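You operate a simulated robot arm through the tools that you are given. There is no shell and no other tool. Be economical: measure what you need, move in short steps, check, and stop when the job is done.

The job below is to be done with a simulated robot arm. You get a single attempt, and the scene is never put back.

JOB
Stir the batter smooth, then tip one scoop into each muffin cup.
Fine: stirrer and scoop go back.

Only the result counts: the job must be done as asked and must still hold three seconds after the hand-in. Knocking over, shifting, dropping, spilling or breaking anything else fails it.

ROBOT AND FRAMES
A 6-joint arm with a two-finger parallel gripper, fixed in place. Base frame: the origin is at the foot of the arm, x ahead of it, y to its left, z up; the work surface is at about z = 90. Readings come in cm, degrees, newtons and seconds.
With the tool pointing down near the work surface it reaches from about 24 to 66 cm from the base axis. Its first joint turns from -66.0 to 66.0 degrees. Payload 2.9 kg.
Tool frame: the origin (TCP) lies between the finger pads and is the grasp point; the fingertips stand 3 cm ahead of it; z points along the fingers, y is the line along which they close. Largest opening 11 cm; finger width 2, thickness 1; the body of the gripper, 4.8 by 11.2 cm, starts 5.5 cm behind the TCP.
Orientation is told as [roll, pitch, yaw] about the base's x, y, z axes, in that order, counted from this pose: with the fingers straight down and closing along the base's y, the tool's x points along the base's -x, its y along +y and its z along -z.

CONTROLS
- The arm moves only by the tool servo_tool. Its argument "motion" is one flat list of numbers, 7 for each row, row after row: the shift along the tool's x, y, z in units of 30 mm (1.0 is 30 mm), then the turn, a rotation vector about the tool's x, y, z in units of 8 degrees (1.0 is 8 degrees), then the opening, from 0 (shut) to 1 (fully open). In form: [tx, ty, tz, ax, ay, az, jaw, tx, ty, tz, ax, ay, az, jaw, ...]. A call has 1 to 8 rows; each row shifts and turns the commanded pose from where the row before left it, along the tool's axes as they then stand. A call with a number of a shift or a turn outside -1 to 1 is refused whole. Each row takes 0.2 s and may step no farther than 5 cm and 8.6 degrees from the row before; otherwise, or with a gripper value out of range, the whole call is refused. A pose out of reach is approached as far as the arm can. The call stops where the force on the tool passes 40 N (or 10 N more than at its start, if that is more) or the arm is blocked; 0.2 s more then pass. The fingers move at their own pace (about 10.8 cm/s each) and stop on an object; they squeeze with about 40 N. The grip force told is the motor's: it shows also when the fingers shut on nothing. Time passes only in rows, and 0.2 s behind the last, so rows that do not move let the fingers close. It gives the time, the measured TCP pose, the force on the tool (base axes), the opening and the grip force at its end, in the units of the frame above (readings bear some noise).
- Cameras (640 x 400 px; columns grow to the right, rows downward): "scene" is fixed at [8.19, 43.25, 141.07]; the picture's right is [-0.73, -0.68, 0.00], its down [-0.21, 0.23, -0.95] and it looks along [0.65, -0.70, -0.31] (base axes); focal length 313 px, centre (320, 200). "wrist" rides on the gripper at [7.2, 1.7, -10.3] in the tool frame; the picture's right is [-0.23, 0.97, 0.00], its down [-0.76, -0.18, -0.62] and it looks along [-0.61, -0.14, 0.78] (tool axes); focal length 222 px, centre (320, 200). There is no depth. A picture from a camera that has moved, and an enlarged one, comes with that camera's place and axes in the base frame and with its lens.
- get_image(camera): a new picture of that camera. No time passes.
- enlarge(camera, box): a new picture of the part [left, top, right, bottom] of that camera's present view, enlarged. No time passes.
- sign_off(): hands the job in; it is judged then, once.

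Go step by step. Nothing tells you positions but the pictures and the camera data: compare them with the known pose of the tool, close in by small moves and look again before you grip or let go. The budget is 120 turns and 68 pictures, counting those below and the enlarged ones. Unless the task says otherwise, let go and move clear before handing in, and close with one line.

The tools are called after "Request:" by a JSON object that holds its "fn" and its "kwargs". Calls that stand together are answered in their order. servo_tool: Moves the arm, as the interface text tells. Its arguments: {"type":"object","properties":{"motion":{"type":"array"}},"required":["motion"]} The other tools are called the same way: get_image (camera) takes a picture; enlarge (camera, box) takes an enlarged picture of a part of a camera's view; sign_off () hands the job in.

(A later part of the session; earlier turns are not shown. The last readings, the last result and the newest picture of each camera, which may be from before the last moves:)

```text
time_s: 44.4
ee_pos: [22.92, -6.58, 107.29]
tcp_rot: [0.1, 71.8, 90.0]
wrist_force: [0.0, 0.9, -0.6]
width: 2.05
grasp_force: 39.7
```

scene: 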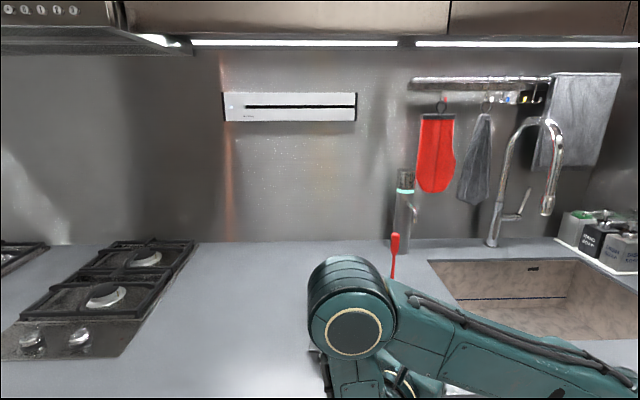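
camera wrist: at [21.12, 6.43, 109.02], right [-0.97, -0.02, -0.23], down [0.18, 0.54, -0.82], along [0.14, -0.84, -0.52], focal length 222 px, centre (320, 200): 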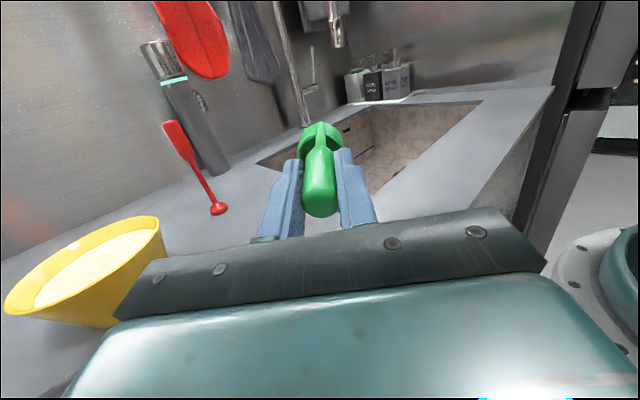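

It's reachable again, so I'll continue untilting to vertical.

Request:
{"fn": "servo_tool", "kwargs": {"motion": [0.405, 0, 0.275, 0, -1, 0, 0, 0.405, 0, 0.275, 0, -1, 0, 0, 0.405, 0, 0.275, 0, -1, 0, 0, 0.405, 0, 0.275, 0, -1, 0, 0, 0.405, 0, 0.275, 0, -1, 0, 0, 0.405, 0, 0.275, 0, -1, 0, 0, 0.405, 0, 0.275, 0, -1, 0, 0, 0.405, 0, 0.275, 0, -1, 0, 0]}}

Request:
{"fn": "servo_tool", "kwargs": {"motion": [0.405, -0.5, 0.1, 0, -0.97, 0, 0, 0, -1, 0, 0, 0, 0, 0, 0, -1, 0, 0, 0, 0, 0]}}

Request:
{"fn": "enlarge", "kwargs": {"camera": "scene", "box": [270, 190, 470, 390]}}

```text
time_s: 46.2
ee_pos: [22.85, -17.63, 109.19]
tcp_rot: [0.0, 7.8, 90.1]
wrist_force: [-0.4, 0.2, -0.1]
width: 2.05
grasp_force: 39.6
```

```text
time_s: 47.0
ee_pos: [30.26, -18.75, 109.11]
tcp_rot: [0.0, 0.2, 90.0]
wrist_force: [-1.4, -0.2, -0.9]
width: 2.07
grasp_force: 39.9
```

```text
2.00 times, centred on (370, 290) of scene
camera zoom: at [8.19, 43.25, 141.07], right [-0.73, -0.68, 0.0], down [-0.21, 0.23, -0.95], along [0.65, -0.7, -0.31], focal length 626 px, centre (220, 20)
```

zoom: 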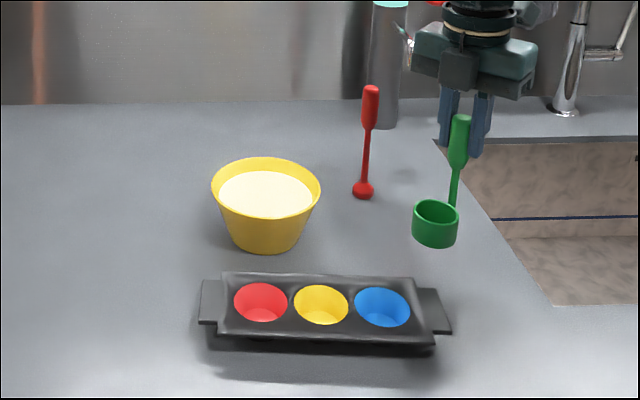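

The tray and everything else are untouched, and the scoop still sits firmly. The failed pose was high, and lower poses seem more reachable, so I'll test the empty tilt over the blue cup at true pouring height in short steps.

Request:
{"fn": "servo_tool", "kwargs": {"motion": [-0.655, -0.07, 0.05, 0, 0, 0, 0, -0.655, -0.07, 0.05, 0, 0, 0, 0, -0.655, -0.07, 0.05, 0, 0, 0, 0, -0.655, -0.07, 0.05, 0, 0, 0, 0]}}

Request:
{"fn": "servo_tool", "kwargs": {"motion": [-0.439, 0, -0.216, 0, 1, 0, 0, -0.439, 0, -0.216, 0, 1, 0, 0, -0.439, 0, -0.216, 0, 1, 0, 0, -0.439, 0, -0.216, 0, 1, 0, 0, -0.439, 0, -0.216, 0, 1, 0, 0]}}

Request:
{"fn": "servo_tool", "kwargs": {"motion": [-0.439, 0, -0.216, 0, 1, 0, 0, -0.439, 0, -0.216, 0, 1, 0, 0]}}

Request:
{"fn": "enlarge", "kwargs": {"camera": "scene", "box": [270, 190, 470, 390]}}

```text
time_s: 48.0
ee_pos: [31.14, -10.86, 108.64]
tcp_rot: [-0.1, 0.2, 90.0]
wrist_force: [0.6, 0.3, 0.1]
width: 2.06
grasp_force: 40.0
```

```text
time_s: 49.2
ee_pos: [31.19, -3.76, 109.88]
tcp_rot: [0.0, 40.4, 90.0]
wrist_force: [-0.5, -0.3, -0.8]
width: 2.03
grasp_force: 40.3
```

```text
time_s: 49.8
ee_pos: [31.36, -1.07, 108.92]
tcp_rot: [-0.3, 56.3, 89.8]
wrist_force: [0.0, 0.9, -0.6]
width: 2.04
grasp_force: 40.3
```

```text
2.00 times, centred on (370, 290) of scene
camera zoom: at [8.19, 43.25, 141.07], right [-0.73, -0.68, 0.0], down [-0.21, 0.23, -0.95], along [0.65, -0.7, -0.31], focal length 626 px, centre (220, 20)
```

zoom: 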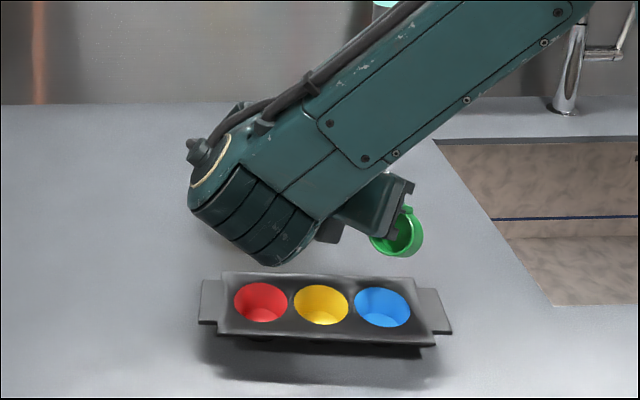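

At true height, 56° is reachable. I'll continue in small steps, lowering slightly.

Request:
{"fn": "servo_tool", "kwargs": {"motion": [-0.577, 0, -0.123, 0, 1, 0, 0]}}

Request:
{"fn": "servo_tool", "kwargs": {"motion": [-0.577, 0, -0.123, 0, 1, 0, 0]}}

```text
time_s: 50.2
ee_pos: [31.24, 0.12, 107.69]
tcp_rot: [-0.2, 64.1, 89.9]
wrist_force: [-0.2, -0.3, -0.4]
width: 2.06
grasp_force: 40.6
```

```text
time_s: 50.6
ee_pos: [30.36, -0.14, 104.4]
tcp_rot: [-0.3, 72.1, 89.8]
wrist_force: [-0.1, 0.2, -0.2]
width: 2.03
grasp_force: 39.7
out of reach, approached as far as the arm can: row 1
```

About 68° is the practical limit with this straight grip. I'll put the scoop back on its spot and regrip it with the tool pre-tilted about 40°, so the pour gets past 100°. First I'll untilt while rising.

Request:
{"fn": "servo_tool", "kwargs": {"motion": [0.56, 0, 0.2, 0, -1, 0, 0, 0.56, 0, 0.2, 0, -1, 0, 0, 0.56, 0, 0.2, 0, -1, 0, 0, 0.53, 0, 0.15, 0, -1, 0, 0, 0.5, 0, 0.13, 0, -1, 0, 0, 0.5, 0, 0.13, 0, -1, 0, 0, 0.47, 0, 0.1, 0, -1, 0, 0, 0.43, 0, 0.1, 0, -1, 0, 0]}}

Request:
{"fn": "servo_tool", "kwargs": {"motion": [0.4, 0, -0.5, 0, -1, 0, 0, 0.5, 0, -0.5, 0, 0, 0.925, 0, 0, 0, -0.5, 0, 0, 0.925, 0, 0, 0, 0, 0, 0, 0.925, 0, 0, 0, 0, 0, 0, 0.925, 0, 0, 0, 0, 0, 0, 0.925, 0]}}

```text
time_s: 52.4
ee_pos: [30.29, -10.72, 110.34]
tcp_rot: [0.0, 8.1, 90.0]
wrist_force: [0.2, -0.9, -0.1]
width: 2.06
grasp_force: 39.9
```

```text
time_s: 53.8
ee_pos: [30.28, -13.09, 115.05]
tcp_rot: [-0.1, 0.1, 52.9]
wrist_force: [0.1, 0.1, -1.1]
width: 2.04
grasp_force: 39.7
```

Back to vertical. I'll return above the scoop's spot and come down.

Request:
{"fn": "servo_tool", "kwargs": {"motion": [0.08, -0.94, 0, 0, 0, 0, 0, 0.08, -0.94, 0, 0, 0, 0, 0, 0.07, -0.94, 0, 0, 0, 0, 0, 0, 0, 0.9, 0, 0, 0, 0, 0, 0, 0.9, 0, 0, 0, 0, 0, 0, 0.9, 0, 0, 0, 0, 0, 0, 0.8, 0, 0, 0, 0, 0, 0, 0.3, 0, 0, 0, 0]}}

Request:
{"fn": "servo_tool", "kwargs": {"motion": [0, 0, 0.1, 0, 0, 0, 0, 0, 0, 0.1, 0, 0, 0, 0, 0, 0, 0.1, 0, 0, 0, 0, 0, 0, 0, 0, 0, 0, 0]}}

Request:
{"fn": "enlarge", "kwargs": {"camera": "scene", "box": [340, 200, 460, 330]}}

```text
time_s: 55.6
ee_pos: [36.69, -18.75, 103.68]
tcp_rot: [-0.2, 0.1, 53.0]
wrist_force: [-0.8, 0.6, 0.4]
width: 2.04
grasp_force: 40.1
```

```text
time_s: 56.6
ee_pos: [36.67, -18.81, 102.87]
tcp_rot: [-0.2, 0.1, 53.0]
wrist_force: [-1.8, -0.7, 5.8]
width: 2.01
grasp_force: 39.9
```

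```text
3.08 times, centred on (400, 265) of scene
camera zoom: at [8.18, 43.25, 141.07], right [-0.73, -0.68, 0.0], down [-0.21, 0.23, -0.95], along [0.65, -0.7, -0.31], focal length 963 px, centre (74, 0)
```

zoom: 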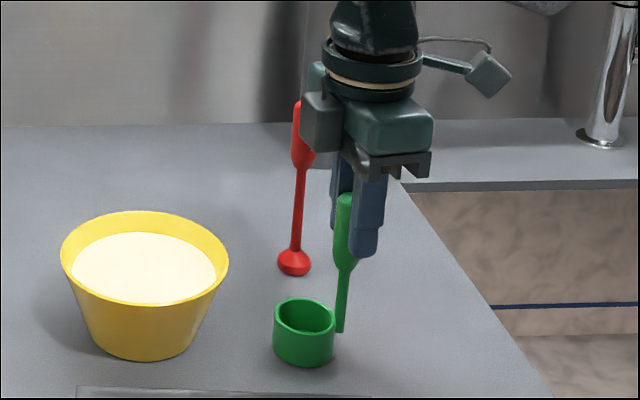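

It's in light contact on its spot. I'll release, then tilt the open gripper 40° around the handle.

Request:
{"fn": "servo_tool", "kwargs": {"motion": [0, 0, 0, 0, 0, 0, 0.2, 0, 0, 0, 0, 0, 0, 0.27, 0, 0, 0, 0, 0, 0, 0.45, 0, 0, 0, 0, 0, 0, 0.55, 0, 0, 0, 0, 0, 0, 0.55]}}

Request:
{"fn": "servo_tool", "kwargs": {"motion": [0, 0, 0, 0, -1, 0, 0.55, 0, 0, 0, 0, -1, 0, 0.55, 0, 0, 0, 0, -1, 0, 0.55, 0, 0, 0, 0, -1, 0, 0.55, 0, 0, 0, 0, -1, 0, 0.55]}}

Request:
{"fn": "enlarge", "kwargs": {"camera": "scene", "box": [340, 200, 460, 330]}}

Request:
{"fn": "get_image", "kwargs": {"camera": "wrist"}}

```text
time_s: 57.8
ee_pos: [36.56, -18.85, 102.77]
tcp_rot: [-0.2, 0.1, 53.1]
wrist_force: [0.7, 0.3, 0.1]
width: 6.04
grasp_force: 0.0
```

```text
time_s: 59.0
ee_pos: [36.38, -18.83, 102.78]
tcp_rot: [-0.3, -40.0, 53.0]
wrist_force: [-0.1, 0.5, -0.2]
width: 6.07
grasp_force: 0.1
```

```text
3.08 times, centred on (400, 265) of scene
camera zoom: at [8.19, 43.25, 141.07], right [-0.73, -0.68, 0.0], down [-0.21, 0.23, -0.95], along [0.65, -0.7, -0.31], focal length 963 px, centre (74, 0)
```

zoom: 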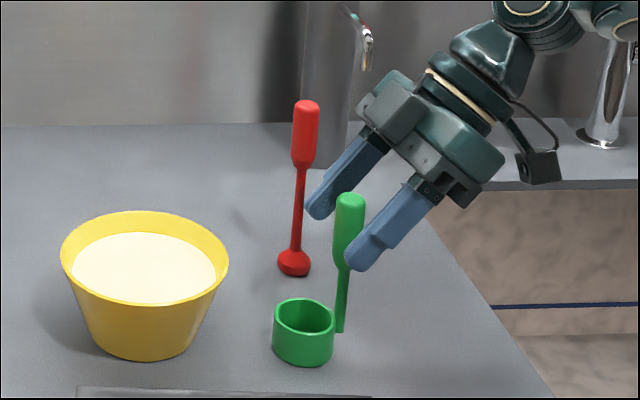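

```text
24 pictures are left
camera wrist: at [27.67, -27.51, 106.08], right [-0.67, 0.73, 0.14], down [0.25, 0.04, 0.97], along [0.7, 0.69, -0.21], focal length 222 px, centre (320, 200)
```

wrist: 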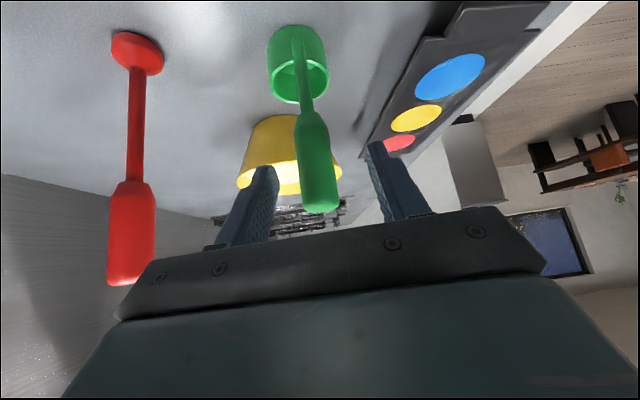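

The scoop stands upright between the tilted fingers. I'll make a small approach along the tool axis and close.

Request:
{"fn": "servo_tool", "kwargs": {"motion": [0, 0, 0.1, 0, 0, 0, 0.55, 0, 0, 0.12, 0, 0, 0, 0.4, 0, 0, 0, 0, 0, 0, 0.27, 0, 0, 0, 0, 0, 0, 0.15, 0, 0, 0, 0, 0, 0, 0, 0, 0, 0, 0, 0, 0, 0]}}

Request:
{"fn": "enlarge", "kwargs": {"camera": "scene", "box": [340, 200, 460, 330]}}

```text
time_s: 60.4
ee_pos: [36.84, -18.43, 102.31]
tcp_rot: [-0.2, -39.9, 53.1]
wrist_force: [1.1, 0.0, -0.5]
width: 2.02
grasp_force: 39.9
```

```text
3.08 times, centred on (400, 265) of scene
camera zoom: at [8.19, 43.25, 141.07], right [-0.73, -0.68, 0.0], down [-0.21, 0.23, -0.95], along [0.65, -0.7, -0.31], focal length 963 px, centre (74, 0)
```

zoom: 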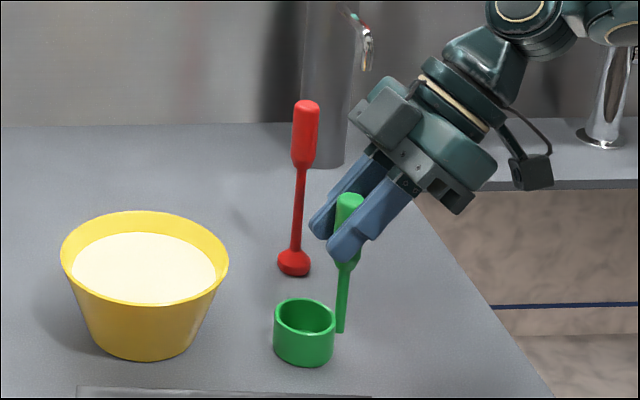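

Firm grip at (36.84, -18.43, 102.31), pitch -40°. I'll lift the scoop level and carry it above the bowl.

Request:
{"fn": "servo_tool", "kwargs": {"motion": [-0.3, 0, -0.36, 0, 0, 0, 0, -0.57, 0, -0.68, 0, 0, 0, 0, -0.57, 0, -0.68, 0, 0, 0, 0, -0.57, 0, -0.68, 0, 0, 0, 0, -0.57, 0, -0.68, 0, 0, 0, 0]}}

Request:
{"fn": "servo_tool", "kwargs": {"motion": [-0.741, -0.394, 0.622, 0, 0, 0, 0, -0.741, -0.394, 0.622, 0, 0, 0, 0, -0.741, -0.394, 0.622, 0, 0, 0, 0, -0.741, -0.394, 0.622, 0, 0, 0, 0]}}

Request:
{"fn": "get_image", "kwargs": {"camera": "wrist"}}

Request:
{"fn": "enlarge", "kwargs": {"camera": "scene", "box": [300, 200, 460, 350]}}

```text
time_s: 61.6
ee_pos: [36.78, -18.42, 114.14]
tcp_rot: [-0.2, -39.8, 53.1]
wrist_force: [0.0, 0.6, -0.8]
width: 2.03
grasp_force: 39.9
```

```text
time_s: 62.6
ee_pos: [47.63, -12.01, 114.25]
tcp_rot: [-0.2, -39.8, 53.1]
wrist_force: [0.6, 0.5, 0.6]
width: 2.05
grasp_force: 39.4
```

```text
22 pictures are left
camera wrist: at [38.75, -20.75, 117.58], right [-0.67, 0.73, 0.14], down [0.25, 0.04, 0.97], along [0.7, 0.69, -0.21], focal length 222 px, centre (320, 200)
```

wrist: 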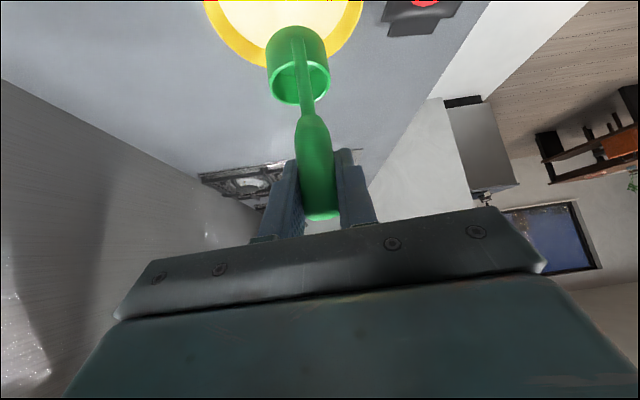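

```text
2.67 times, centred on (380, 275) of scene
camera zoom: at [8.19, 43.25, 141.07], right [-0.73, -0.68, 0.0], down [-0.21, 0.23, -0.95], along [0.65, -0.7, -0.31], focal length 834 px, centre (160, 0)
```

zoom: 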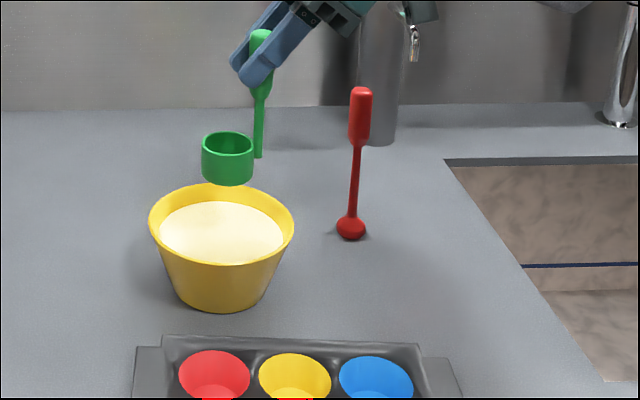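

The cup is over the middle of the bowl. I'll lower it into the batter until the rim is just under the surface.

Request:
{"fn": "servo_tool", "kwargs": {"motion": [0.429, 0, 0.511, 0, 0, 0, 0, 0.429, 0, 0.511, 0, 0, 0, 0, 0.429, 0, 0.511, 0, 0, 0, 0, 0.429, 0, 0.511, 0, 0, 0, 0]}}

Request:
{"fn": "servo_tool", "kwargs": {"motion": [0.2, 0, 0.24, 0, 0, 0, 0, 0.2, 0, 0.24, 0, 0, 0, 0, 0, 0, 0, 0, 0, 0, 0]}}

Request:
{"fn": "enlarge", "kwargs": {"camera": "scene", "box": [300, 200, 460, 350]}}

```text
time_s: 63.6
ee_pos: [47.85, -12.02, 106.34]
tcp_rot: [-0.2, -39.9, 53.2]
wrist_force: [0.2, 0.3, -1.0]
width: 2.05
grasp_force: 40.3
```

```text
time_s: 64.4
ee_pos: [47.63, -12.08, 104.37]
tcp_rot: [-0.1, -39.7, 53.1]
wrist_force: [1.0, -0.6, -0.2]
width: 2.04
grasp_force: 39.8
```

```text
2.67 times, centred on (380, 275) of scene
camera zoom: at [8.19, 43.25, 141.07], right [-0.73, -0.68, 0.0], down [-0.21, 0.23, -0.95], along [0.65, -0.7, -0.31], focal length 834 px, centre (160, 0)
```

zoom: 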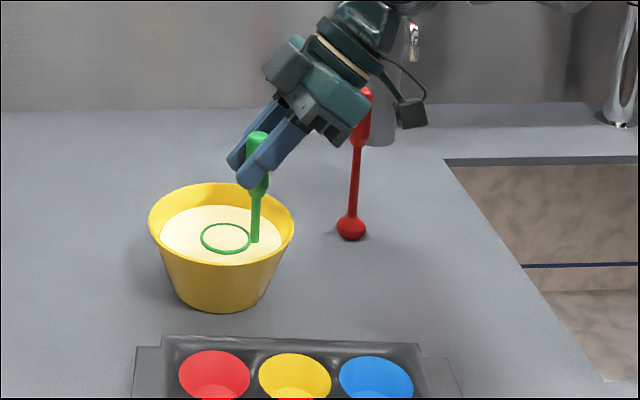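

The rim is right at the surface. I'll go down another 0.6 cm to submerge it, then lift slowly and keep it level.

Request:
{"fn": "servo_tool", "kwargs": {"motion": [0.065, 0, 0.077, 0, 0, 0, 0, 0.065, 0, 0.077, 0, 0, 0, 0, 0, 0, 0, 0, 0, 0, 0, 0, 0, 0, 0, 0, 0, 0]}}

Request:
{"fn": "servo_tool", "kwargs": {"motion": [-0.1, 0, -0.12, 0, 0, 0, 0, -0.2, 0, -0.24, 0, 0, 0, 0, -0.25, 0, -0.3, 0, 0, 0, 0, -0.3, 0, -0.36, 0, 0, 0, 0, -0.35, 0, -0.417, 0, 0, 0, 0, -0.4, 0, -0.477, 0, 0, 0, 0, -0.4, 0, -0.477, 0, 0, 0, 0, -0.3, 0, -0.36, 0, 0, 0, 0]}}

Request:
{"fn": "enlarge", "kwargs": {"camera": "scene", "box": [300, 200, 460, 350]}}

```text
time_s: 65.4
ee_pos: [47.48, -12.09, 103.8]
tcp_rot: [-0.2, -39.8, 53.1]
wrist_force: [0.0, 0.5, -1.2]
width: 2.02
grasp_force: 39.9
```

```text
time_s: 67.2
ee_pos: [47.53, -11.99, 114.68]
tcp_rot: [-0.2, -39.8, 53.0]
wrist_force: [0.5, -0.3, -0.5]
width: 2.04
grasp_force: 39.9
```

```text
2.67 times, centred on (380, 275) of scene
camera zoom: at [8.19, 43.25, 141.07], right [-0.73, -0.68, 0.0], down [-0.21, 0.23, -0.95], along [0.65, -0.7, -0.31], focal length 834 px, centre (160, 0)
```

zoom: 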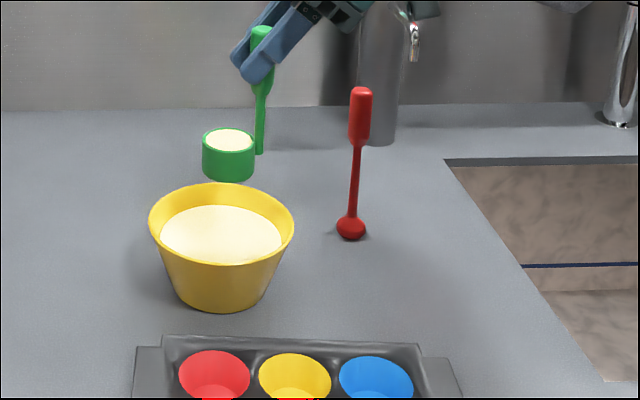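

The scoop is full and level. I'll carry it toward the red cup, rotating the tool about the vertical to yaw 110° and keeping the scoop upright.

Request:
{"fn": "servo_tool", "kwargs": {"motion": [-0.1, 0.3, 0.083, 0, 0, 0, 0, -0.166, 0.553, 0.139, 0, 0, 0, 0, -0.166, 0.553, 0.139, 0, 0, 0, 0, -0.166, 0.553, 0.139, 0, 0, 0, 0, -0.166, 0.553, 0.139, 0, 0, 0, 0, -0.132, 0.5, 0.11, 0, 0, 0, 0, -0.1, 0.3, 0.083, 0, 0, 0, 0]}}

Request:
{"fn": "servo_tool", "kwargs": {"motion": [0, 0, 0, -0.572, 0, -0.682, 0, 0, 0, 0, -0.572, 0, -0.682, 0, 0, 0, 0, -0.572, 0, -0.682, 0, 0, 0, 0, -0.572, 0, -0.682, 0, 0, 0, 0, -0.572, 0, -0.682, 0, 0, 0, 0, -0.572, 0, -0.682, 0, 0, 0, 0, -0.572, 0, -0.682, 0, 0, 0, 0, -0.572, 0, -0.682, 0]}}

Request:
{"fn": "enlarge", "kwargs": {"camera": "scene", "box": [270, 190, 470, 390]}}

Request:
{"fn": "get_image", "kwargs": {"camera": "wrist"}}

```text
time_s: 68.8
ee_pos: [41.98, -3.01, 114.62]
tcp_rot: [-0.2, -39.7, 53.2]
wrist_force: [0.1, 0.3, -1.1]
width: 2.04
grasp_force: 40.2
```

```text
time_s: 70.6
ee_pos: [39.23, -0.18, 108.84]
tcp_rot: [-0.2, -39.6, 110.1]
wrist_force: [-0.1, -0.1, -1.7]
width: 2.04
grasp_force: 39.8
out of reach, approached as far as the arm can: row 5, 6, 7, 8
```

```text
2.00 times, centred on (370, 290) of scene
camera zoom: at [8.19, 43.25, 141.07], right [-0.73, -0.68, 0.0], down [-0.21, 0.23, -0.95], along [0.65, -0.7, -0.31], focal length 626 px, centre (220, 20)
```

zoom: 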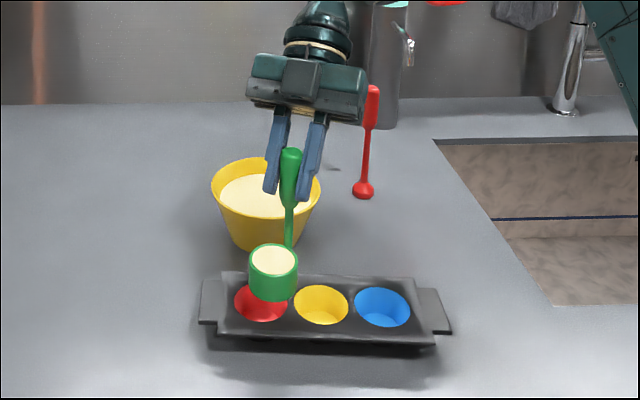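

```text
17 pictures are left
camera wrist: at [41.56, -12.11, 112.21], right [-0.98, -0.17, 0.14], down [0.1, 0.24, 0.97], along [-0.2, 0.96, -0.22], focal length 222 px, centre (320, 200)
```

wrist: 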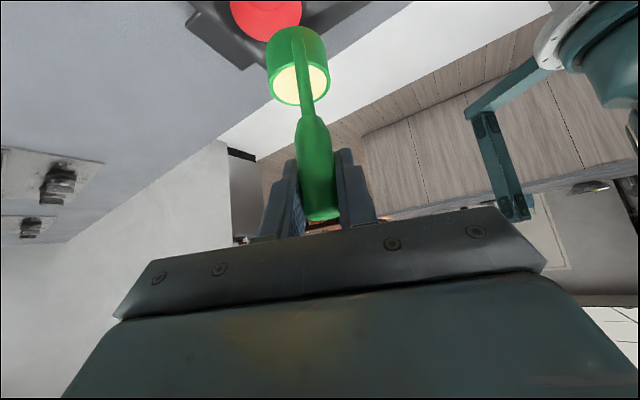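

The arm settled lower on the way, but the scoop is still full, level and clear of everything. I'll shift to put the lip over the red cup's centre, with yaw about 100°.

Request:
{"fn": "servo_tool", "kwargs": {"motion": [0.352, -0.08, -0.15, 0.268, 0, 0.319, 0, 0.352, -0.08, -0.15, 0.268, 0, 0.319, 0, 0.352, -0.08, -0.15, 0.268, 0, 0.319, 0]}}

```text
time_s: 71.4
ee_pos: [40.74, -3.18, 107.78]
tcp_rot: [0.0, -39.8, 100.0]
wrist_force: [-0.2, 0.3, -1.2]
width: 2.04
grasp_force: 39.9
```

The lip is over the red cup at z ≈ 98.9. I'll pour by rotating about the lip.

Request:
{"fn": "servo_tool", "kwargs": {"motion": [-0.469, 0, 0.11, 0, 1, 0, 0, -0.469, 0, 0.11, 0, 1, 0, 0, -0.469, 0, 0.11, 0, 1, 0, 0, -0.469, 0, 0.11, 0, 1, 0, 0, -0.469, 0, 0.11, 0, 1, 0, 0]}}

Request:
{"fn": "enlarge", "kwargs": {"camera": "scene", "box": [270, 190, 470, 390]}}

```text
time_s: 72.6
ee_pos: [39.44, 3.96, 109.07]
tcp_rot: [0.0, 0.2, 100.0]
wrist_force: [-0.4, 0.0, -1.4]
width: 2.04
grasp_force: 39.9
```

```text
2.00 times, centred on (370, 290) of scene
camera zoom: at [8.19, 43.25, 141.07], right [-0.73, -0.68, 0.0], down [-0.21, 0.23, -0.95], along [0.65, -0.7, -0.31], focal length 626 px, centre (220, 20)
```

zoom: 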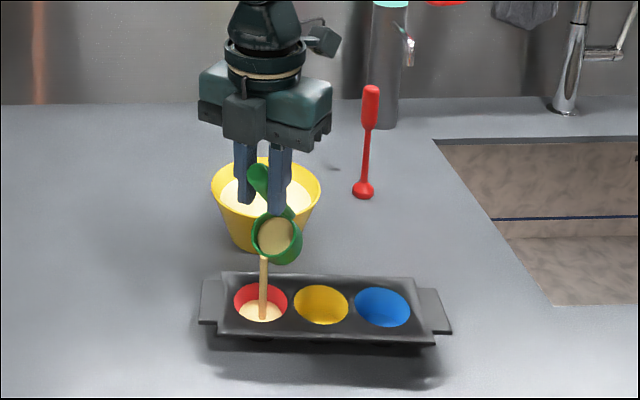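

Batter is streaming into the centre of the red cup. I'll continue tilting.

Request:
{"fn": "servo_tool", "kwargs": {"motion": [-0.469, 0, 0.11, 0, 1, 0, 0, -0.469, 0, 0.11, 0, 1, 0, 0, -0.469, 0, 0.11, 0, 1, 0, 0, -0.469, 0, 0.11, 0, 1, 0, 0]}}

Request:
{"fn": "servo_tool", "kwargs": {"motion": [-0.469, 0, 0.11, 0, 1, 0, 0, -0.469, 0, 0.11, 0, 1, 0, 0, 0, 0, 0, 0, 0, 0, 0]}}

Request:
{"fn": "enlarge", "kwargs": {"camera": "scene", "box": [270, 190, 470, 390]}}

```text
time_s: 73.6
ee_pos: [38.87, 9.03, 106.82]
tcp_rot: [0.0, 32.3, 100.0]
wrist_force: [0.1, 1.2, -0.4]
width: 2.01
grasp_force: 39.9
```

```text
time_s: 74.4
ee_pos: [38.34, 10.7, 104.55]
tcp_rot: [0.0, 48.3, 100.0]
wrist_force: [0.3, -0.2, -0.5]
width: 2.03
grasp_force: 40.3
```

```text
2.00 times, centred on (370, 290) of scene
camera zoom: at [8.19, 43.25, 141.07], right [-0.73, -0.68, 0.0], down [-0.21, 0.23, -0.95], along [0.65, -0.7, -0.31], focal length 626 px, centre (220, 20)
```

zoom: 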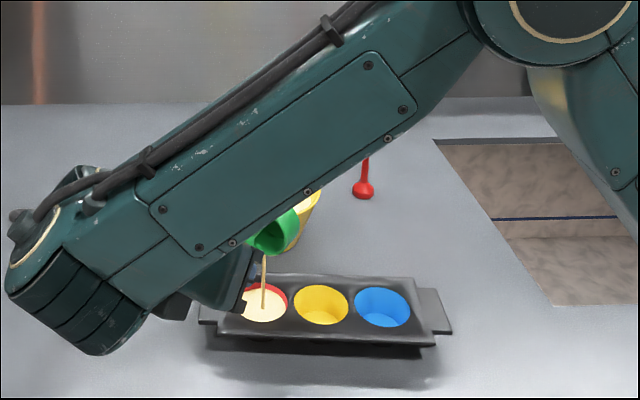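

At 88° total tilt it's nearly empty. I'll tilt one more step and wait for it to drain.

Request:
{"fn": "servo_tool", "kwargs": {"motion": [-0.469, 0, 0.11, 0, 1, 0, 0, 0, 0, 0, 0, 0, 0, 0, 0, 0, 0, 0, 0, 0, 0, 0, 0, 0, 0, 0, 0, 0, 0, 0, 0, 0, 0, 0, 0, 0, 0, 0, 0, 0, 0, 0]}}

Request:
{"fn": "enlarge", "kwargs": {"camera": "scene", "box": [320, 260, 440, 390]}}

```text
time_s: 75.8
ee_pos: [38.27, 11.38, 103.28]
tcp_rot: [0.0, 56.2, 100.0]
wrist_force: [0.5, -0.4, -0.8]
width: 2.06
grasp_force: 40.0
```

```text
3.08 times, centred on (380, 325) of scene
camera zoom: at [8.19, 43.25, 141.07], right [-0.73, -0.68, 0.0], down [-0.21, 0.23, -0.95], along [0.65, -0.7, -0.31], focal length 963 px, centre (135, -185)
```

zoom: 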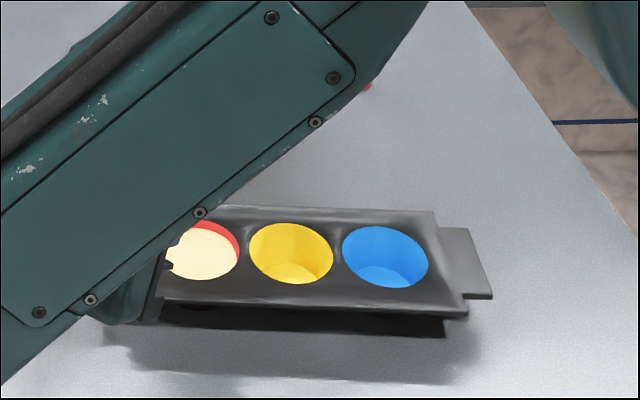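

The red cup is filled with nothing spilled. I'll rotate back to level about the lip, then yaw back toward 53°.

Request:
{"fn": "servo_tool", "kwargs": {"motion": [0.48, 0, -0.044, 0, -1, 0, 0, 0.48, 0, -0.044, 0, -1, 0, 0, 0.48, 0, -0.044, 0, -1, 0, 0, 0.48, 0, -0.044, 0, -1, 0, 0, 0.48, 0, -0.044, 0, -1, 0, 0, 0.48, 0, -0.044, 0, -1, 0, 0, 0.48, 0, -0.044, 0, -1, 0, 0, 0.48, 0, -0.044, 0, -1, 0, 0]}}

Request:
{"fn": "servo_tool", "kwargs": {"motion": [0.48, 0, -0.044, 0, -1, 0, 0, 0.48, 0, -0.044, 0, -1, 0, 0, 0.48, 0, -0.044, 0, -1, 0, 0, 0.48, 0, -0.044, 0, -1, 0, 0]}}

Request:
{"fn": "servo_tool", "kwargs": {"motion": [-0.064, 0, -0.077, 0.629, 0, 0.75, 0, -0.064, 0, -0.077, 0.629, 0, 0.75, 0, -0.064, 0, -0.077, 0.629, 0, 0.75, 0, -0.064, 0, -0.077, 0.629, 0, 0.75, 0, -0.064, 0, -0.077, 0.629, 0, 0.75, 0, -0.064, 0, -0.077, 0.629, 0, 0.75, 0]}}

Request:
{"fn": "enlarge", "kwargs": {"camera": "scene", "box": [270, 190, 470, 390]}}

```text
time_s: 77.6
ee_pos: [39.89, 2.37, 109.24]
tcp_rot: [0.0, -7.9, 99.8]
wrist_force: [0.5, -0.3, -0.8]
width: 2.04
grasp_force: 39.7
```

```text
time_s: 78.6
ee_pos: [40.91, -3.17, 107.92]
tcp_rot: [0.2, -39.9, 99.9]
wrist_force: [-0.3, -0.7, -0.9]
width: 2.04
grasp_force: 39.9
```

```text
time_s: 80.0
ee_pos: [40.84, -3.12, 109.68]
tcp_rot: [-0.2, -39.8, 53.0]
wrist_force: [-0.8, -0.7, -1.2]
width: 2.04
grasp_force: 39.9
```

```text
2.00 times, centred on (370, 290) of scene
camera zoom: at [8.19, 43.25, 141.07], right [-0.73, -0.68, 0.0], down [-0.21, 0.23, -0.95], along [0.65, -0.7, -0.31], focal length 626 px, centre (220, 20)
```

zoom: 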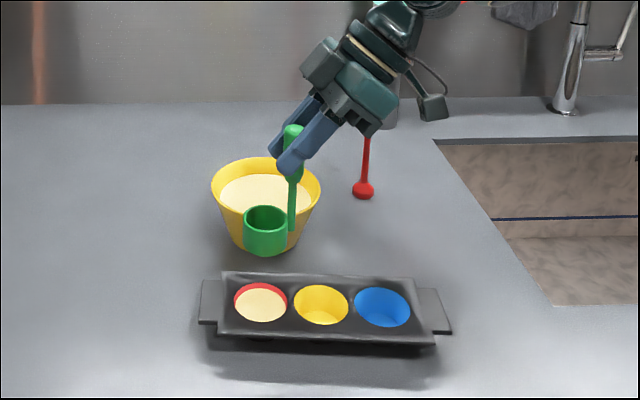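

The red cup is done and the scoop is empty. I'll go back to the bowl for the second scoop.

Request:
{"fn": "servo_tool", "kwargs": {"motion": [-0.5, 0, -0.59, 0, 0, 0, 0, -0.49, 0, -0.585, 0, 0, 0, 0, 0.196, -0.898, -0.165, 0, 0, 0, 0, 0.196, -0.898, -0.165, 0, 0, 0, 0, 0.196, -0.898, -0.165, 0, 0, 0, 0, 0.196, -0.898, -0.165, 0, 0, 0, 0]}}

Request:
{"fn": "servo_tool", "kwargs": {"motion": [0.429, 0, 0.511, 0, 0, 0, 0, 0.429, 0, 0.511, 0, 0, 0, 0, 0.429, 0, 0.511, 0, 0, 0, 0, 0.429, 0, 0.511, 0, 0, 0, 0]}}

```text
time_s: 81.4
ee_pos: [47.63, -12.02, 114.25]
tcp_rot: [-0.4, -39.9, 53.2]
wrist_force: [0.2, -0.4, 0.0]
width: 2.01
grasp_force: 39.8
```

```text
time_s: 82.4
ee_pos: [47.39, -11.94, 106.27]
tcp_rot: [-0.3, -39.8, 53.2]
wrist_force: [0.0, 0.8, 0.2]
width: 2.03
grasp_force: 39.7
```

Same position as before. I'll finish the dip, then lift slowly.

Request:
{"fn": "servo_tool", "kwargs": {"motion": [0.2, 0, 0.24, 0, 0, 0, 0, 0.2, 0, 0.24, 0, 0, 0, 0, 0.1, 0, 0.12, 0, 0, 0, 0, 0.08, 0, 0.095, 0, 0, 0, 0, 0, 0, 0, 0, 0, 0, 0, 0, 0, 0, 0, 0, 0, 0]}}

Request:
{"fn": "servo_tool", "kwargs": {"motion": [-0.1, 0, -0.12, 0, 0, 0, 0, -0.2, 0, -0.24, 0, 0, 0, 0, -0.25, 0, -0.3, 0, 0, 0, 0, -0.3, 0, -0.36, 0, 0, 0, 0, -0.35, 0, -0.417, 0, 0, 0, 0, -0.4, 0, -0.477, 0, 0, 0, 0, -0.4, 0, -0.477, 0, 0, 0, 0, -0.3, 0, -0.36, 0, 0, 0, 0]}}

Request:
{"fn": "enlarge", "kwargs": {"camera": "scene", "box": [270, 190, 470, 390]}}

```text
time_s: 83.8
ee_pos: [47.65, -12.08, 103.54]
tcp_rot: [-0.2, -39.8, 53.1]
wrist_force: [-0.2, 0.0, -0.5]
width: 2.04
grasp_force: 40.1
```

```text
time_s: 85.6
ee_pos: [47.6, -12.0, 114.4]
tcp_rot: [-0.2, -39.8, 53.1]
wrist_force: [-0.5, 0.1, 0.2]
width: 2.04
grasp_force: 39.9
```

```text
2.00 times, centred on (370, 290) of scene
camera zoom: at [8.19, 43.25, 141.07], right [-0.73, -0.68, 0.0], down [-0.21, 0.23, -0.95], along [0.65, -0.7, -0.31], focal length 626 px, centre (220, 20)
```

zoom: 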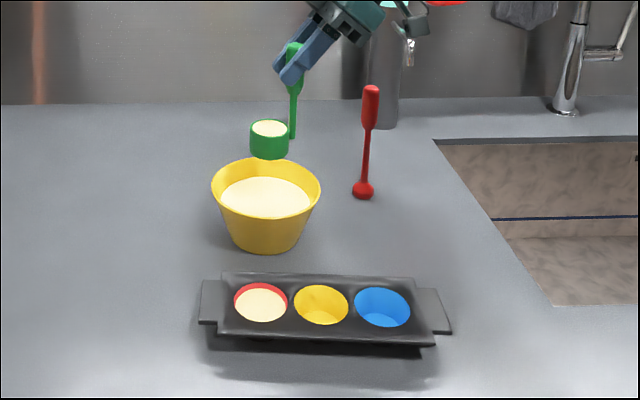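

The scoop is full again. I'll carry it to the yellow cup, then lower, then yaw to 100°.

Request:
{"fn": "servo_tool", "kwargs": {"motion": [0.07, 0.4, -0.06, 0, 0, 0, 0, 0.123, 0.675, -0.104, 0, 0, 0, 0, 0.123, 0.7, -0.104, 0, 0, 0, 0, 0.123, 0.7, -0.104, 0, 0, 0, 0, 0.123, 0.7, -0.104, 0, 0, 0, 0, 0.123, 0.6, -0.104, 0, 0, 0, 0, 0.055, 0.275, -0.04, 0, 0, 0, 0]}}

Request:
{"fn": "servo_tool", "kwargs": {"motion": [0.386, 0, 0.46, 0, 0, 0, 0, 0.386, 0, 0.46, 0, 0, 0, 0, 0.386, 0, 0.46, 0, 0, 0, 0]}}

Request:
{"fn": "servo_tool", "kwargs": {"motion": [0, 0, 0, -0.629, 0, -0.75, 0, 0, 0, 0, -0.629, 0, -0.75, 0, 0, 0, 0, -0.629, 0, -0.75, 0, 0, 0, 0, -0.629, 0, -0.75, 0]}}

```text
time_s: 87.2
ee_pos: [36.08, -6.93, 114.26]
tcp_rot: [-0.2, -39.8, 53.3]
wrist_force: [-0.5, -0.1, -0.8]
width: 2.05
grasp_force: 39.9
```

```text
time_s: 88.0
ee_pos: [36.11, -6.95, 108.87]
tcp_rot: [-0.3, -39.9, 53.2]
wrist_force: [-0.1, -0.8, -0.9]
width: 2.05
grasp_force: 39.8
```

```text
time_s: 89.0
ee_pos: [36.11, -7.05, 108.94]
tcp_rot: [0.0, -39.9, 84.5]
wrist_force: [0.3, -0.3, -1.0]
width: 2.05
grasp_force: 39.7
```

All reachable so far. I'll finish the yaw and lower to pouring height.

Request:
{"fn": "servo_tool", "kwargs": {"motion": [0.107, 0, 0.128, -0.629, 0, -0.75, 0, 0.107, 0, 0.128, -0.629, 0, -0.75, 0]}}

Request:
{"fn": "enlarge", "kwargs": {"camera": "scene", "box": [320, 230, 440, 360]}}

```text
time_s: 89.6
ee_pos: [36.1, -7.07, 107.93]
tcp_rot: [-0.1, -39.7, 100.1]
wrist_force: [0.6, -0.1, -0.3]
width: 2.01
grasp_force: 40.0
```

```text
3.08 times, centred on (380, 295) of scene
camera zoom: at [8.19, 43.25, 141.07], right [-0.73, -0.68, 0.0], down [-0.21, 0.23, -0.95], along [0.65, -0.7, -0.31], focal length 963 px, centre (135, -92)
```

zoom: 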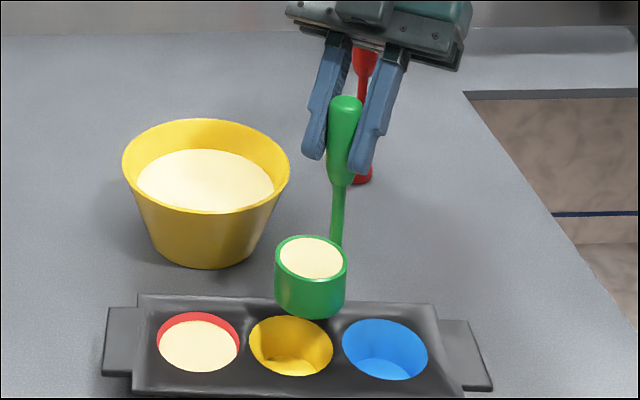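

The lip is over the yellow cup. I'll pour.

Request:
{"fn": "servo_tool", "kwargs": {"motion": [-0.469, 0, 0.11, 0, 1, 0, 0, -0.469, 0, 0.11, 0, 1, 0, 0, -0.469, 0, 0.11, 0, 1, 0, 0, -0.469, 0, 0.11, 0, 1, 0, 0, -0.469, 0, 0.11, 0, 1, 0, 0]}}

Request:
{"fn": "enlarge", "kwargs": {"camera": "scene", "box": [320, 230, 440, 360]}}

```text
time_s: 90.8
ee_pos: [34.91, -0.12, 109.07]
tcp_rot: [-0.1, 0.3, 100.1]
wrist_force: [-0.4, 0.4, 0.3]
width: 2.03
grasp_force: 40.3
```

```text
3.08 times, centred on (380, 295) of scene
camera zoom: at [8.19, 43.25, 141.07], right [-0.73, -0.68, 0.0], down [-0.21, 0.23, -0.95], along [0.65, -0.7, -0.31], focal length 963 px, centre (135, -92)
```

zoom: 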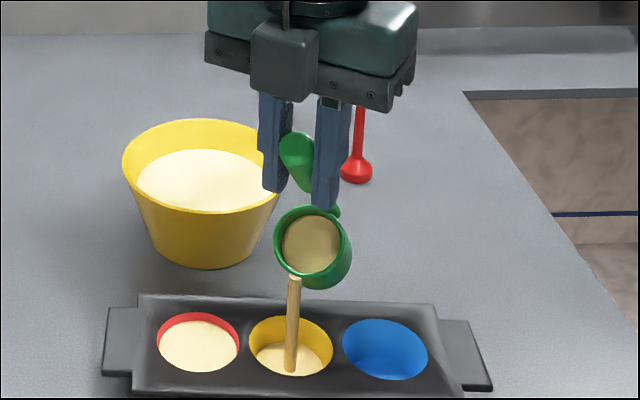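

The stream lands in the yellow cup. I'll continue tilting and let it drain.

Request:
{"fn": "servo_tool", "kwargs": {"motion": [-0.469, 0, 0.11, 0, 1, 0, 0, -0.469, 0, 0.11, 0, 1, 0, 0, -0.469, 0, 0.11, 0, 1, 0, 0, -0.469, 0, 0.11, 0, 1, 0, 0]}}

Request:
{"fn": "servo_tool", "kwargs": {"motion": [-0.469, 0, 0.11, 0, 1, 0, 0, -0.469, 0, 0.11, 0, 1, 0, 0, 0, 0, 0, 0, 0, 0, 0, 0, 0, 0, 0, 0, 0, 0]}}

Request:
{"fn": "servo_tool", "kwargs": {"motion": [-0.469, 0, 0.11, 0, 1, 0, 0, 0, 0, 0, 0, 0, 0, 0, 0, 0, 0, 0, 0, 0, 0, 0, 0, 0, 0, 0, 0, 0, 0, 0, 0, 0, 0, 0, 0, 0, 0, 0, 0, 0, 0, 0]}}

Request:
{"fn": "enlarge", "kwargs": {"camera": "scene", "box": [320, 230, 440, 360]}}

```text
time_s: 91.8
ee_pos: [33.98, 5.01, 106.86]
tcp_rot: [0.0, 32.3, 100.1]
wrist_force: [-0.3, 0.4, -0.4]
width: 2.03
grasp_force: 39.8
```

```text
time_s: 92.8
ee_pos: [33.71, 6.8, 104.58]
tcp_rot: [0.0, 48.3, 100.0]
wrist_force: [0.0, 0.0, -0.1]
width: 2.05
grasp_force: 40.1
```

```text
time_s: 94.2
ee_pos: [33.59, 7.56, 103.33]
tcp_rot: [0.0, 56.2, 100.1]
wrist_force: [0.2, -0.3, -0.8]
width: 2.03
grasp_force: 39.6
```

```text
3.08 times, centred on (380, 295) of scene
camera zoom: at [8.19, 43.25, 141.07], right [-0.73, -0.68, 0.0], down [-0.21, 0.23, -0.95], along [0.65, -0.7, -0.31], focal length 963 px, centre (135, -92)
```

zoom: 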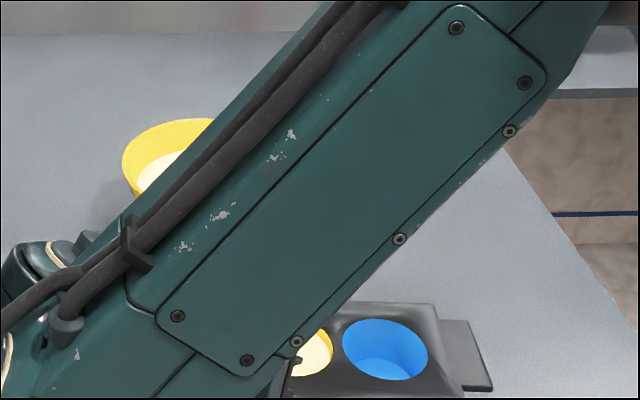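

Same timing as before, and the yellow cup looks full. I'll go back to level and yaw back to 53°.

Request:
{"fn": "servo_tool", "kwargs": {"motion": [0.48, 0, -0.044, 0, -1, 0, 0, 0.48, 0, -0.044, 0, -1, 0, 0, 0.48, 0, -0.044, 0, -1, 0, 0, 0.48, 0, -0.044, 0, -1, 0, 0, 0.48, 0, -0.044, 0, -1, 0, 0, 0.48, 0, -0.044, 0, -1, 0, 0, 0.48, 0, -0.044, 0, -1, 0, 0, 0.48, 0, -0.044, 0, -1, 0, 0]}}

Request:
{"fn": "servo_tool", "kwargs": {"motion": [0.48, 0, -0.044, 0, -1, 0, 0, 0.48, 0, -0.044, 0, -1, 0, 0, 0.48, 0, -0.044, 0, -1, 0, 0, 0.48, 0, -0.044, 0, -1, 0, 0]}}

Request:
{"fn": "servo_tool", "kwargs": {"motion": [-0.064, 0, -0.077, 0.629, 0, 0.75, 0, -0.064, 0, -0.077, 0.629, 0, 0.75, 0, -0.064, 0, -0.077, 0.629, 0, 0.75, 0, -0.064, 0, -0.077, 0.629, 0, 0.75, 0, -0.064, 0, -0.077, 0.629, 0, 0.75, 0, -0.064, 0, -0.077, 0.629, 0, 0.75, 0]}}

Request:
{"fn": "enlarge", "kwargs": {"camera": "scene", "box": [270, 190, 470, 390]}}

```text
time_s: 96.0
ee_pos: [35.25, -1.71, 109.39]
tcp_rot: [0.0, -7.9, 99.9]
wrist_force: [-0.4, 0.5, -0.6]
width: 2.03
grasp_force: 39.8
```

```text
time_s: 97.0
ee_pos: [36.17, -6.95, 107.97]
tcp_rot: [-0.1, -39.8, 100.0]
wrist_force: [0.6, 0.6, 0.3]
width: 2.05
grasp_force: 40.6
```

```text
time_s: 98.4
ee_pos: [36.16, -7.02, 109.7]
tcp_rot: [-0.2, -39.8, 53.0]
wrist_force: [0.0, 0.1, -0.3]
width: 2.06
grasp_force: 40.3
```

```text
2.00 times, centred on (370, 290) of scene
camera zoom: at [8.19, 43.25, 141.07], right [-0.73, -0.68, 0.0], down [-0.21, 0.23, -0.95], along [0.65, -0.7, -0.31], focal length 626 px, centre (220, 20)
```

zoom: 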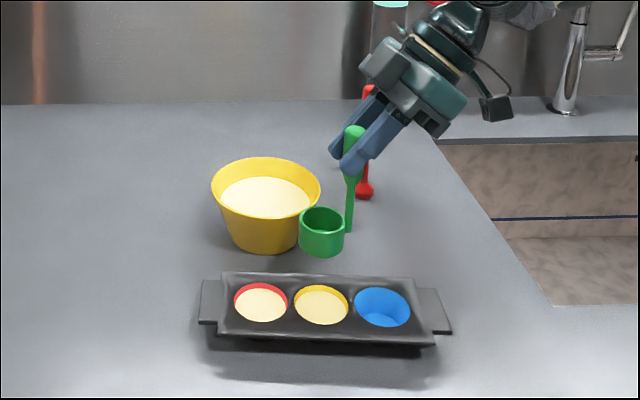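

The red and yellow cups are full. I'll go back to the bowl for the third scoop.

Request:
{"fn": "servo_tool", "kwargs": {"motion": [-0.5, 0, -0.59, 0, 0, 0, 0, -0.49, 0, -0.585, 0, 0, 0, 0, -0.147, -0.811, 0.123, 0, 0, 0, 0, -0.147, -0.811, 0.123, 0, 0, 0, 0, -0.147, -0.811, 0.123, 0, 0, 0, 0, -0.147, -0.811, 0.123, 0, 0, 0, 0, -0.147, -0.811, 0.123, 0, 0, 0, 0]}}

Request:
{"fn": "servo_tool", "kwargs": {"motion": [0.429, 0, 0.511, 0, 0, 0, 0, 0.429, 0, 0.511, 0, 0, 0, 0, 0.429, 0, 0.511, 0, 0, 0, 0, 0.429, 0, 0.511, 0, 0, 0, 0]}}

Request:
{"fn": "servo_tool", "kwargs": {"motion": [0.2, 0, 0.24, 0, 0, 0, 0, 0.2, 0, 0.24, 0, 0, 0, 0, 0.1, 0, 0.12, 0, 0, 0, 0, 0.08, 0, 0.095, 0, 0, 0, 0, 0.04, 0, 0.05, 0, 0, 0, 0, 0, 0, 0, 0, 0, 0, 0, 0, 0, 0, 0, 0, 0, 0]}}

Request:
{"fn": "enlarge", "kwargs": {"camera": "scene", "box": [310, 220, 410, 340]}}

```text
time_s: 100.0
ee_pos: [47.58, -11.86, 114.31]
tcp_rot: [-0.2, -39.8, 53.1]
wrist_force: [-0.6, 0.8, -0.4]
width: 2.04
grasp_force: 40.3
```

```text
time_s: 101.0
ee_pos: [47.53, -12.13, 106.25]
tcp_rot: [-0.2, -39.7, 53.2]
wrist_force: [1.6, 0.9, -1.3]
width: 2.05
grasp_force: 39.8
```

```text
time_s: 102.6
ee_pos: [47.5, -12.14, 103.32]
tcp_rot: [-0.2, -39.8, 53.3]
wrist_force: [0.2, 0.4, -0.9]
width: 2.05
grasp_force: 39.7
```

```text
3.33 times, centred on (360, 280) of scene
camera zoom: at [8.19, 43.25, 141.07], right [-0.73, -0.68, 0.0], down [-0.21, 0.23, -0.95], along [0.65, -0.7, -0.31], focal length 1043 px, centre (187, -67)
```

zoom: 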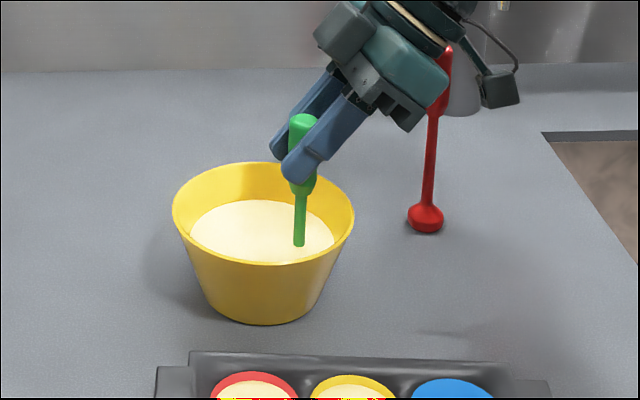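

The rim is submerged. I'll lift slowly and carry the scoop to the blue cup.

Request:
{"fn": "servo_tool", "kwargs": {"motion": [-0.1, 0, -0.12, 0, 0, 0, 0, -0.22, 0, -0.262, 0, 0, 0, 0, -0.27, 0, -0.32, 0, 0, 0, 0, -0.3, 0, -0.36, 0, 0, 0, 0, -0.37, 0, -0.44, 0, 0, 0, 0, -0.4, 0, -0.477, 0, 0, 0, 0, -0.4, 0, -0.477, 0, 0, 0, 0, -0.3, 0, -0.36, 0, 0, 0, 0]}}

Request:
{"fn": "servo_tool", "kwargs": {"motion": [0.18, 0.36, -0.15, 0, 0, 0, 0, 0.326, 0.645, -0.274, 0, 0, 0, 0, 0.326, 0.645, -0.274, 0, 0, 0, 0, 0.326, 0.645, -0.274, 0, 0, 0, 0, 0.326, 0.645, -0.274, 0, 0, 0, 0, 0.326, 0.645, -0.274, 0, 0, 0, 0, 0.3, 0.6, -0.25, 0, 0, 0, 0, 0.175, 0.335, -0.148, 0, 0, 0, 0]}}

Request:
{"fn": "servo_tool", "kwargs": {"motion": [0.386, 0, 0.46, 0, 0, 0, 0, 0.386, 0, 0.46, 0, 0, 0, 0, 0.386, 0, 0.46, 0, 0, 0, 0]}}

Request:
{"fn": "enlarge", "kwargs": {"camera": "scene", "box": [270, 190, 470, 390]}}

```text
time_s: 104.4
ee_pos: [47.54, -12.09, 114.41]
tcp_rot: [-0.2, -39.8, 53.1]
wrist_force: [0.5, -0.4, -0.1]
width: 2.06
grasp_force: 39.5
```

```text
time_s: 106.2
ee_pos: [31.22, -11.12, 114.31]
tcp_rot: [-0.1, -39.8, 53.2]
wrist_force: [0.1, -0.6, -0.2]
width: 2.05
grasp_force: 39.9
```

```text
time_s: 107.0
ee_pos: [31.37, -10.91, 108.97]
tcp_rot: [-0.3, -39.9, 53.3]
wrist_force: [0.2, -0.5, 0.3]
width: 2.06
grasp_force: 40.8
```

```text
2.00 times, centred on (370, 290) of scene
camera zoom: at [8.19, 43.25, 141.07], right [-0.73, -0.68, 0.0], down [-0.21, 0.23, -0.95], along [0.65, -0.7, -0.31], focal length 626 px, centre (220, 20)
```

zoom: 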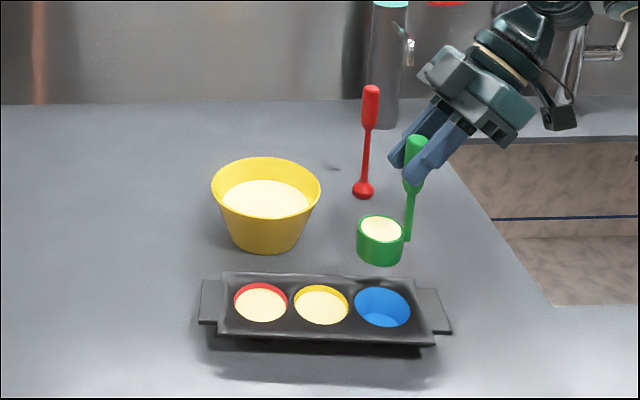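

The scoop is full and level. I'll yaw to 100°, lower to pouring height and start pouring over the blue cup.

Request:
{"fn": "servo_tool", "kwargs": {"motion": [0, 0, 0, -0.629, 0, -0.75, 0, 0, 0, 0, -0.629, 0, -0.75, 0, 0, 0, 0, -0.629, 0, -0.75, 0, 0, 0, 0, -0.629, 0, -0.75, 0, 0.107, 0, 0.128, -0.629, 0, -0.75, 0, 0.107, 0, 0.128, -0.629, 0, -0.75, 0]}}

```text
time_s: 108.4
ee_pos: [31.39, -11.13, 107.95]
tcp_rot: [0.0, -39.9, 100.3]
wrist_force: [-0.9, 0.2, -1.9]
width: 2.05
grasp_force: 40.4
```

It's at the planned pose, the same relative offset that worked for the other cups. I'll pour the first part.

Request:
{"fn": "servo_tool", "kwargs": {"motion": [-0.469, 0, 0.11, 0, 1, 0, 0, -0.469, 0, 0.11, 0, 1, 0, 0, -0.469, 0, 0.11, 0, 1, 0, 0, -0.469, 0, 0.11, 0, 1, 0, 0, -0.469, 0, 0.11, 0, 1, 0, 0]}}

Request:
{"fn": "enlarge", "kwargs": {"camera": "scene", "box": [320, 230, 440, 360]}}

```text
time_s: 109.6
ee_pos: [30.07, -4.16, 109.13]
tcp_rot: [0.0, 0.3, 100.0]
wrist_force: [-0.9, 0.4, -0.3]
width: 2.02
grasp_force: 40.3
```

```text
3.08 times, centred on (380, 295) of scene
camera zoom: at [8.19, 43.25, 141.07], right [-0.73, -0.68, 0.0], down [-0.21, 0.23, -0.95], along [0.65, -0.7, -0.31], focal length 963 px, centre (135, -92)
```

zoom: 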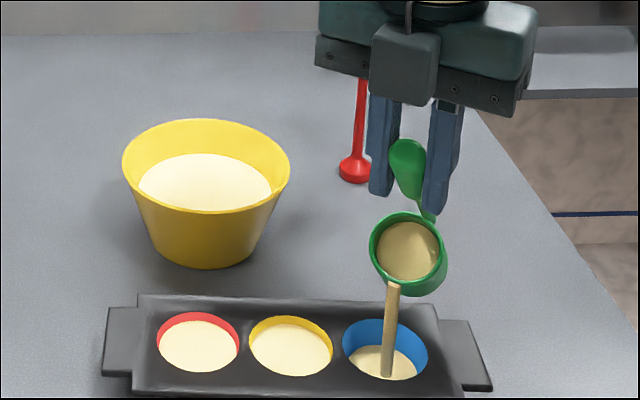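

The stream is going into the blue cup. I'll continue in stages and watch the reach.

Request:
{"fn": "servo_tool", "kwargs": {"motion": [-0.469, 0, 0.11, 0, 1, 0, 0, -0.469, 0, 0.11, 0, 1, 0, 0, -0.469, 0, 0.11, 0, 1, 0, 0, -0.469, 0, 0.11, 0, 1, 0, 0]}}

Request:
{"fn": "servo_tool", "kwargs": {"motion": [-0.469, 0, 0.11, 0, 1, 0, 0, -0.469, 0, 0.11, 0, 1, 0, 0, 0, 0, 0, 0, 0, 0, 0, 0, 0, 0, 0, 0, 0, 0]}}

Request:
{"fn": "servo_tool", "kwargs": {"motion": [-0.469, 0, 0.11, 0, 1, 0, 0, 0, 0, 0, 0, 0, 0, 0, 0, 0, 0, 0, 0, 0, 0, 0, 0, 0, 0, 0, 0, 0, 0, 0, 0, 0, 0, 0, 0, 0, 0, 0, 0, 0, 0, 0]}}

```text
time_s: 110.6
ee_pos: [29.29, 0.77, 106.85]
tcp_rot: [0.0, 32.4, 100.0]
wrist_force: [0.9, -0.9, -1.2]
width: 2.02
grasp_force: 39.9
```

```text
time_s: 111.6
ee_pos: [28.97, 2.66, 104.54]
tcp_rot: [0.0, 48.2, 100.0]
wrist_force: [0.0, -0.7, -0.1]
width: 2.03
grasp_force: 40.6
```

```text
time_s: 113.0
ee_pos: [28.8, 3.29, 103.33]
tcp_rot: [0.0, 56.3, 100.1]
wrist_force: [-0.5, 0.8, -0.5]
width: 2.06
grasp_force: 40.2
```

Drained at a 96° tilt, all within reach. I'll rotate back to level and yaw back to 53°.

Request:
{"fn": "servo_tool", "kwargs": {"motion": [0.48, 0, -0.044, 0, -1, 0, 0, 0.48, 0, -0.044, 0, -1, 0, 0, 0.48, 0, -0.044, 0, -1, 0, 0, 0.48, 0, -0.044, 0, -1, 0, 0, 0.48, 0, -0.044, 0, -1, 0, 0, 0.48, 0, -0.044, 0, -1, 0, 0, 0.48, 0, -0.044, 0, -1, 0, 0, 0.48, 0, -0.044, 0, -1, 0, 0]}}

Request:
{"fn": "servo_tool", "kwargs": {"motion": [0.48, 0, -0.044, 0, -1, 0, 0, 0.48, 0, -0.044, 0, -1, 0, 0, 0.48, 0, -0.044, 0, -1, 0, 0, 0.48, 0, -0.044, 0, -1, 0, 0]}}

Request:
{"fn": "servo_tool", "kwargs": {"motion": [-0.064, 0, -0.077, 0.629, 0, 0.75, 0, -0.064, 0, -0.077, 0.629, 0, 0.75, 0, -0.064, 0, -0.077, 0.629, 0, 0.75, 0, -0.064, 0, -0.077, 0.629, 0, 0.75, 0, -0.064, 0, -0.077, 0.629, 0, 0.75, 0, -0.064, 0, -0.077, 0.629, 0, 0.75, 0]}}

Request:
{"fn": "enlarge", "kwargs": {"camera": "scene", "box": [270, 190, 470, 390]}}

```text
time_s: 114.8
ee_pos: [30.49, -5.6, 109.58]
tcp_rot: [0.1, -7.7, 99.9]
wrist_force: [-0.9, 0.0, -0.5]
width: 2.04
grasp_force: 40.3
```

```text
time_s: 115.8
ee_pos: [31.31, -11.09, 107.94]
tcp_rot: [0.2, -39.9, 99.9]
wrist_force: [1.0, -0.4, -0.2]
width: 2.04
grasp_force: 40.0
```

```text
time_s: 117.2
ee_pos: [31.44, -10.97, 109.75]
tcp_rot: [-0.2, -39.9, 53.1]
wrist_force: [-0.4, 0.0, -0.6]
width: 2.04
grasp_force: 40.5
```

```text
2.00 times, centred on (370, 290) of scene
camera zoom: at [8.19, 43.25, 141.07], right [-0.73, -0.68, 0.0], down [-0.21, 0.23, -0.95], along [0.65, -0.7, -0.31], focal length 626 px, centre (220, 20)
```

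zoom: 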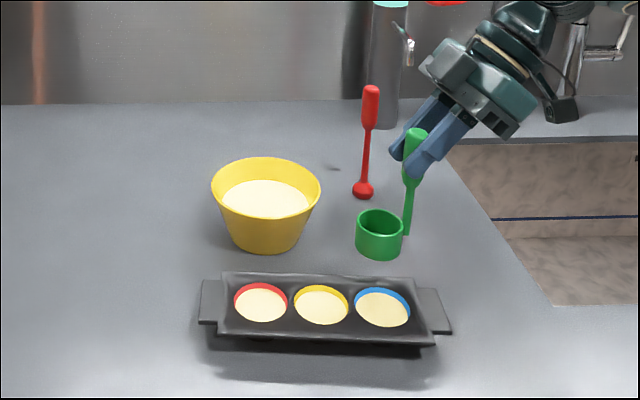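

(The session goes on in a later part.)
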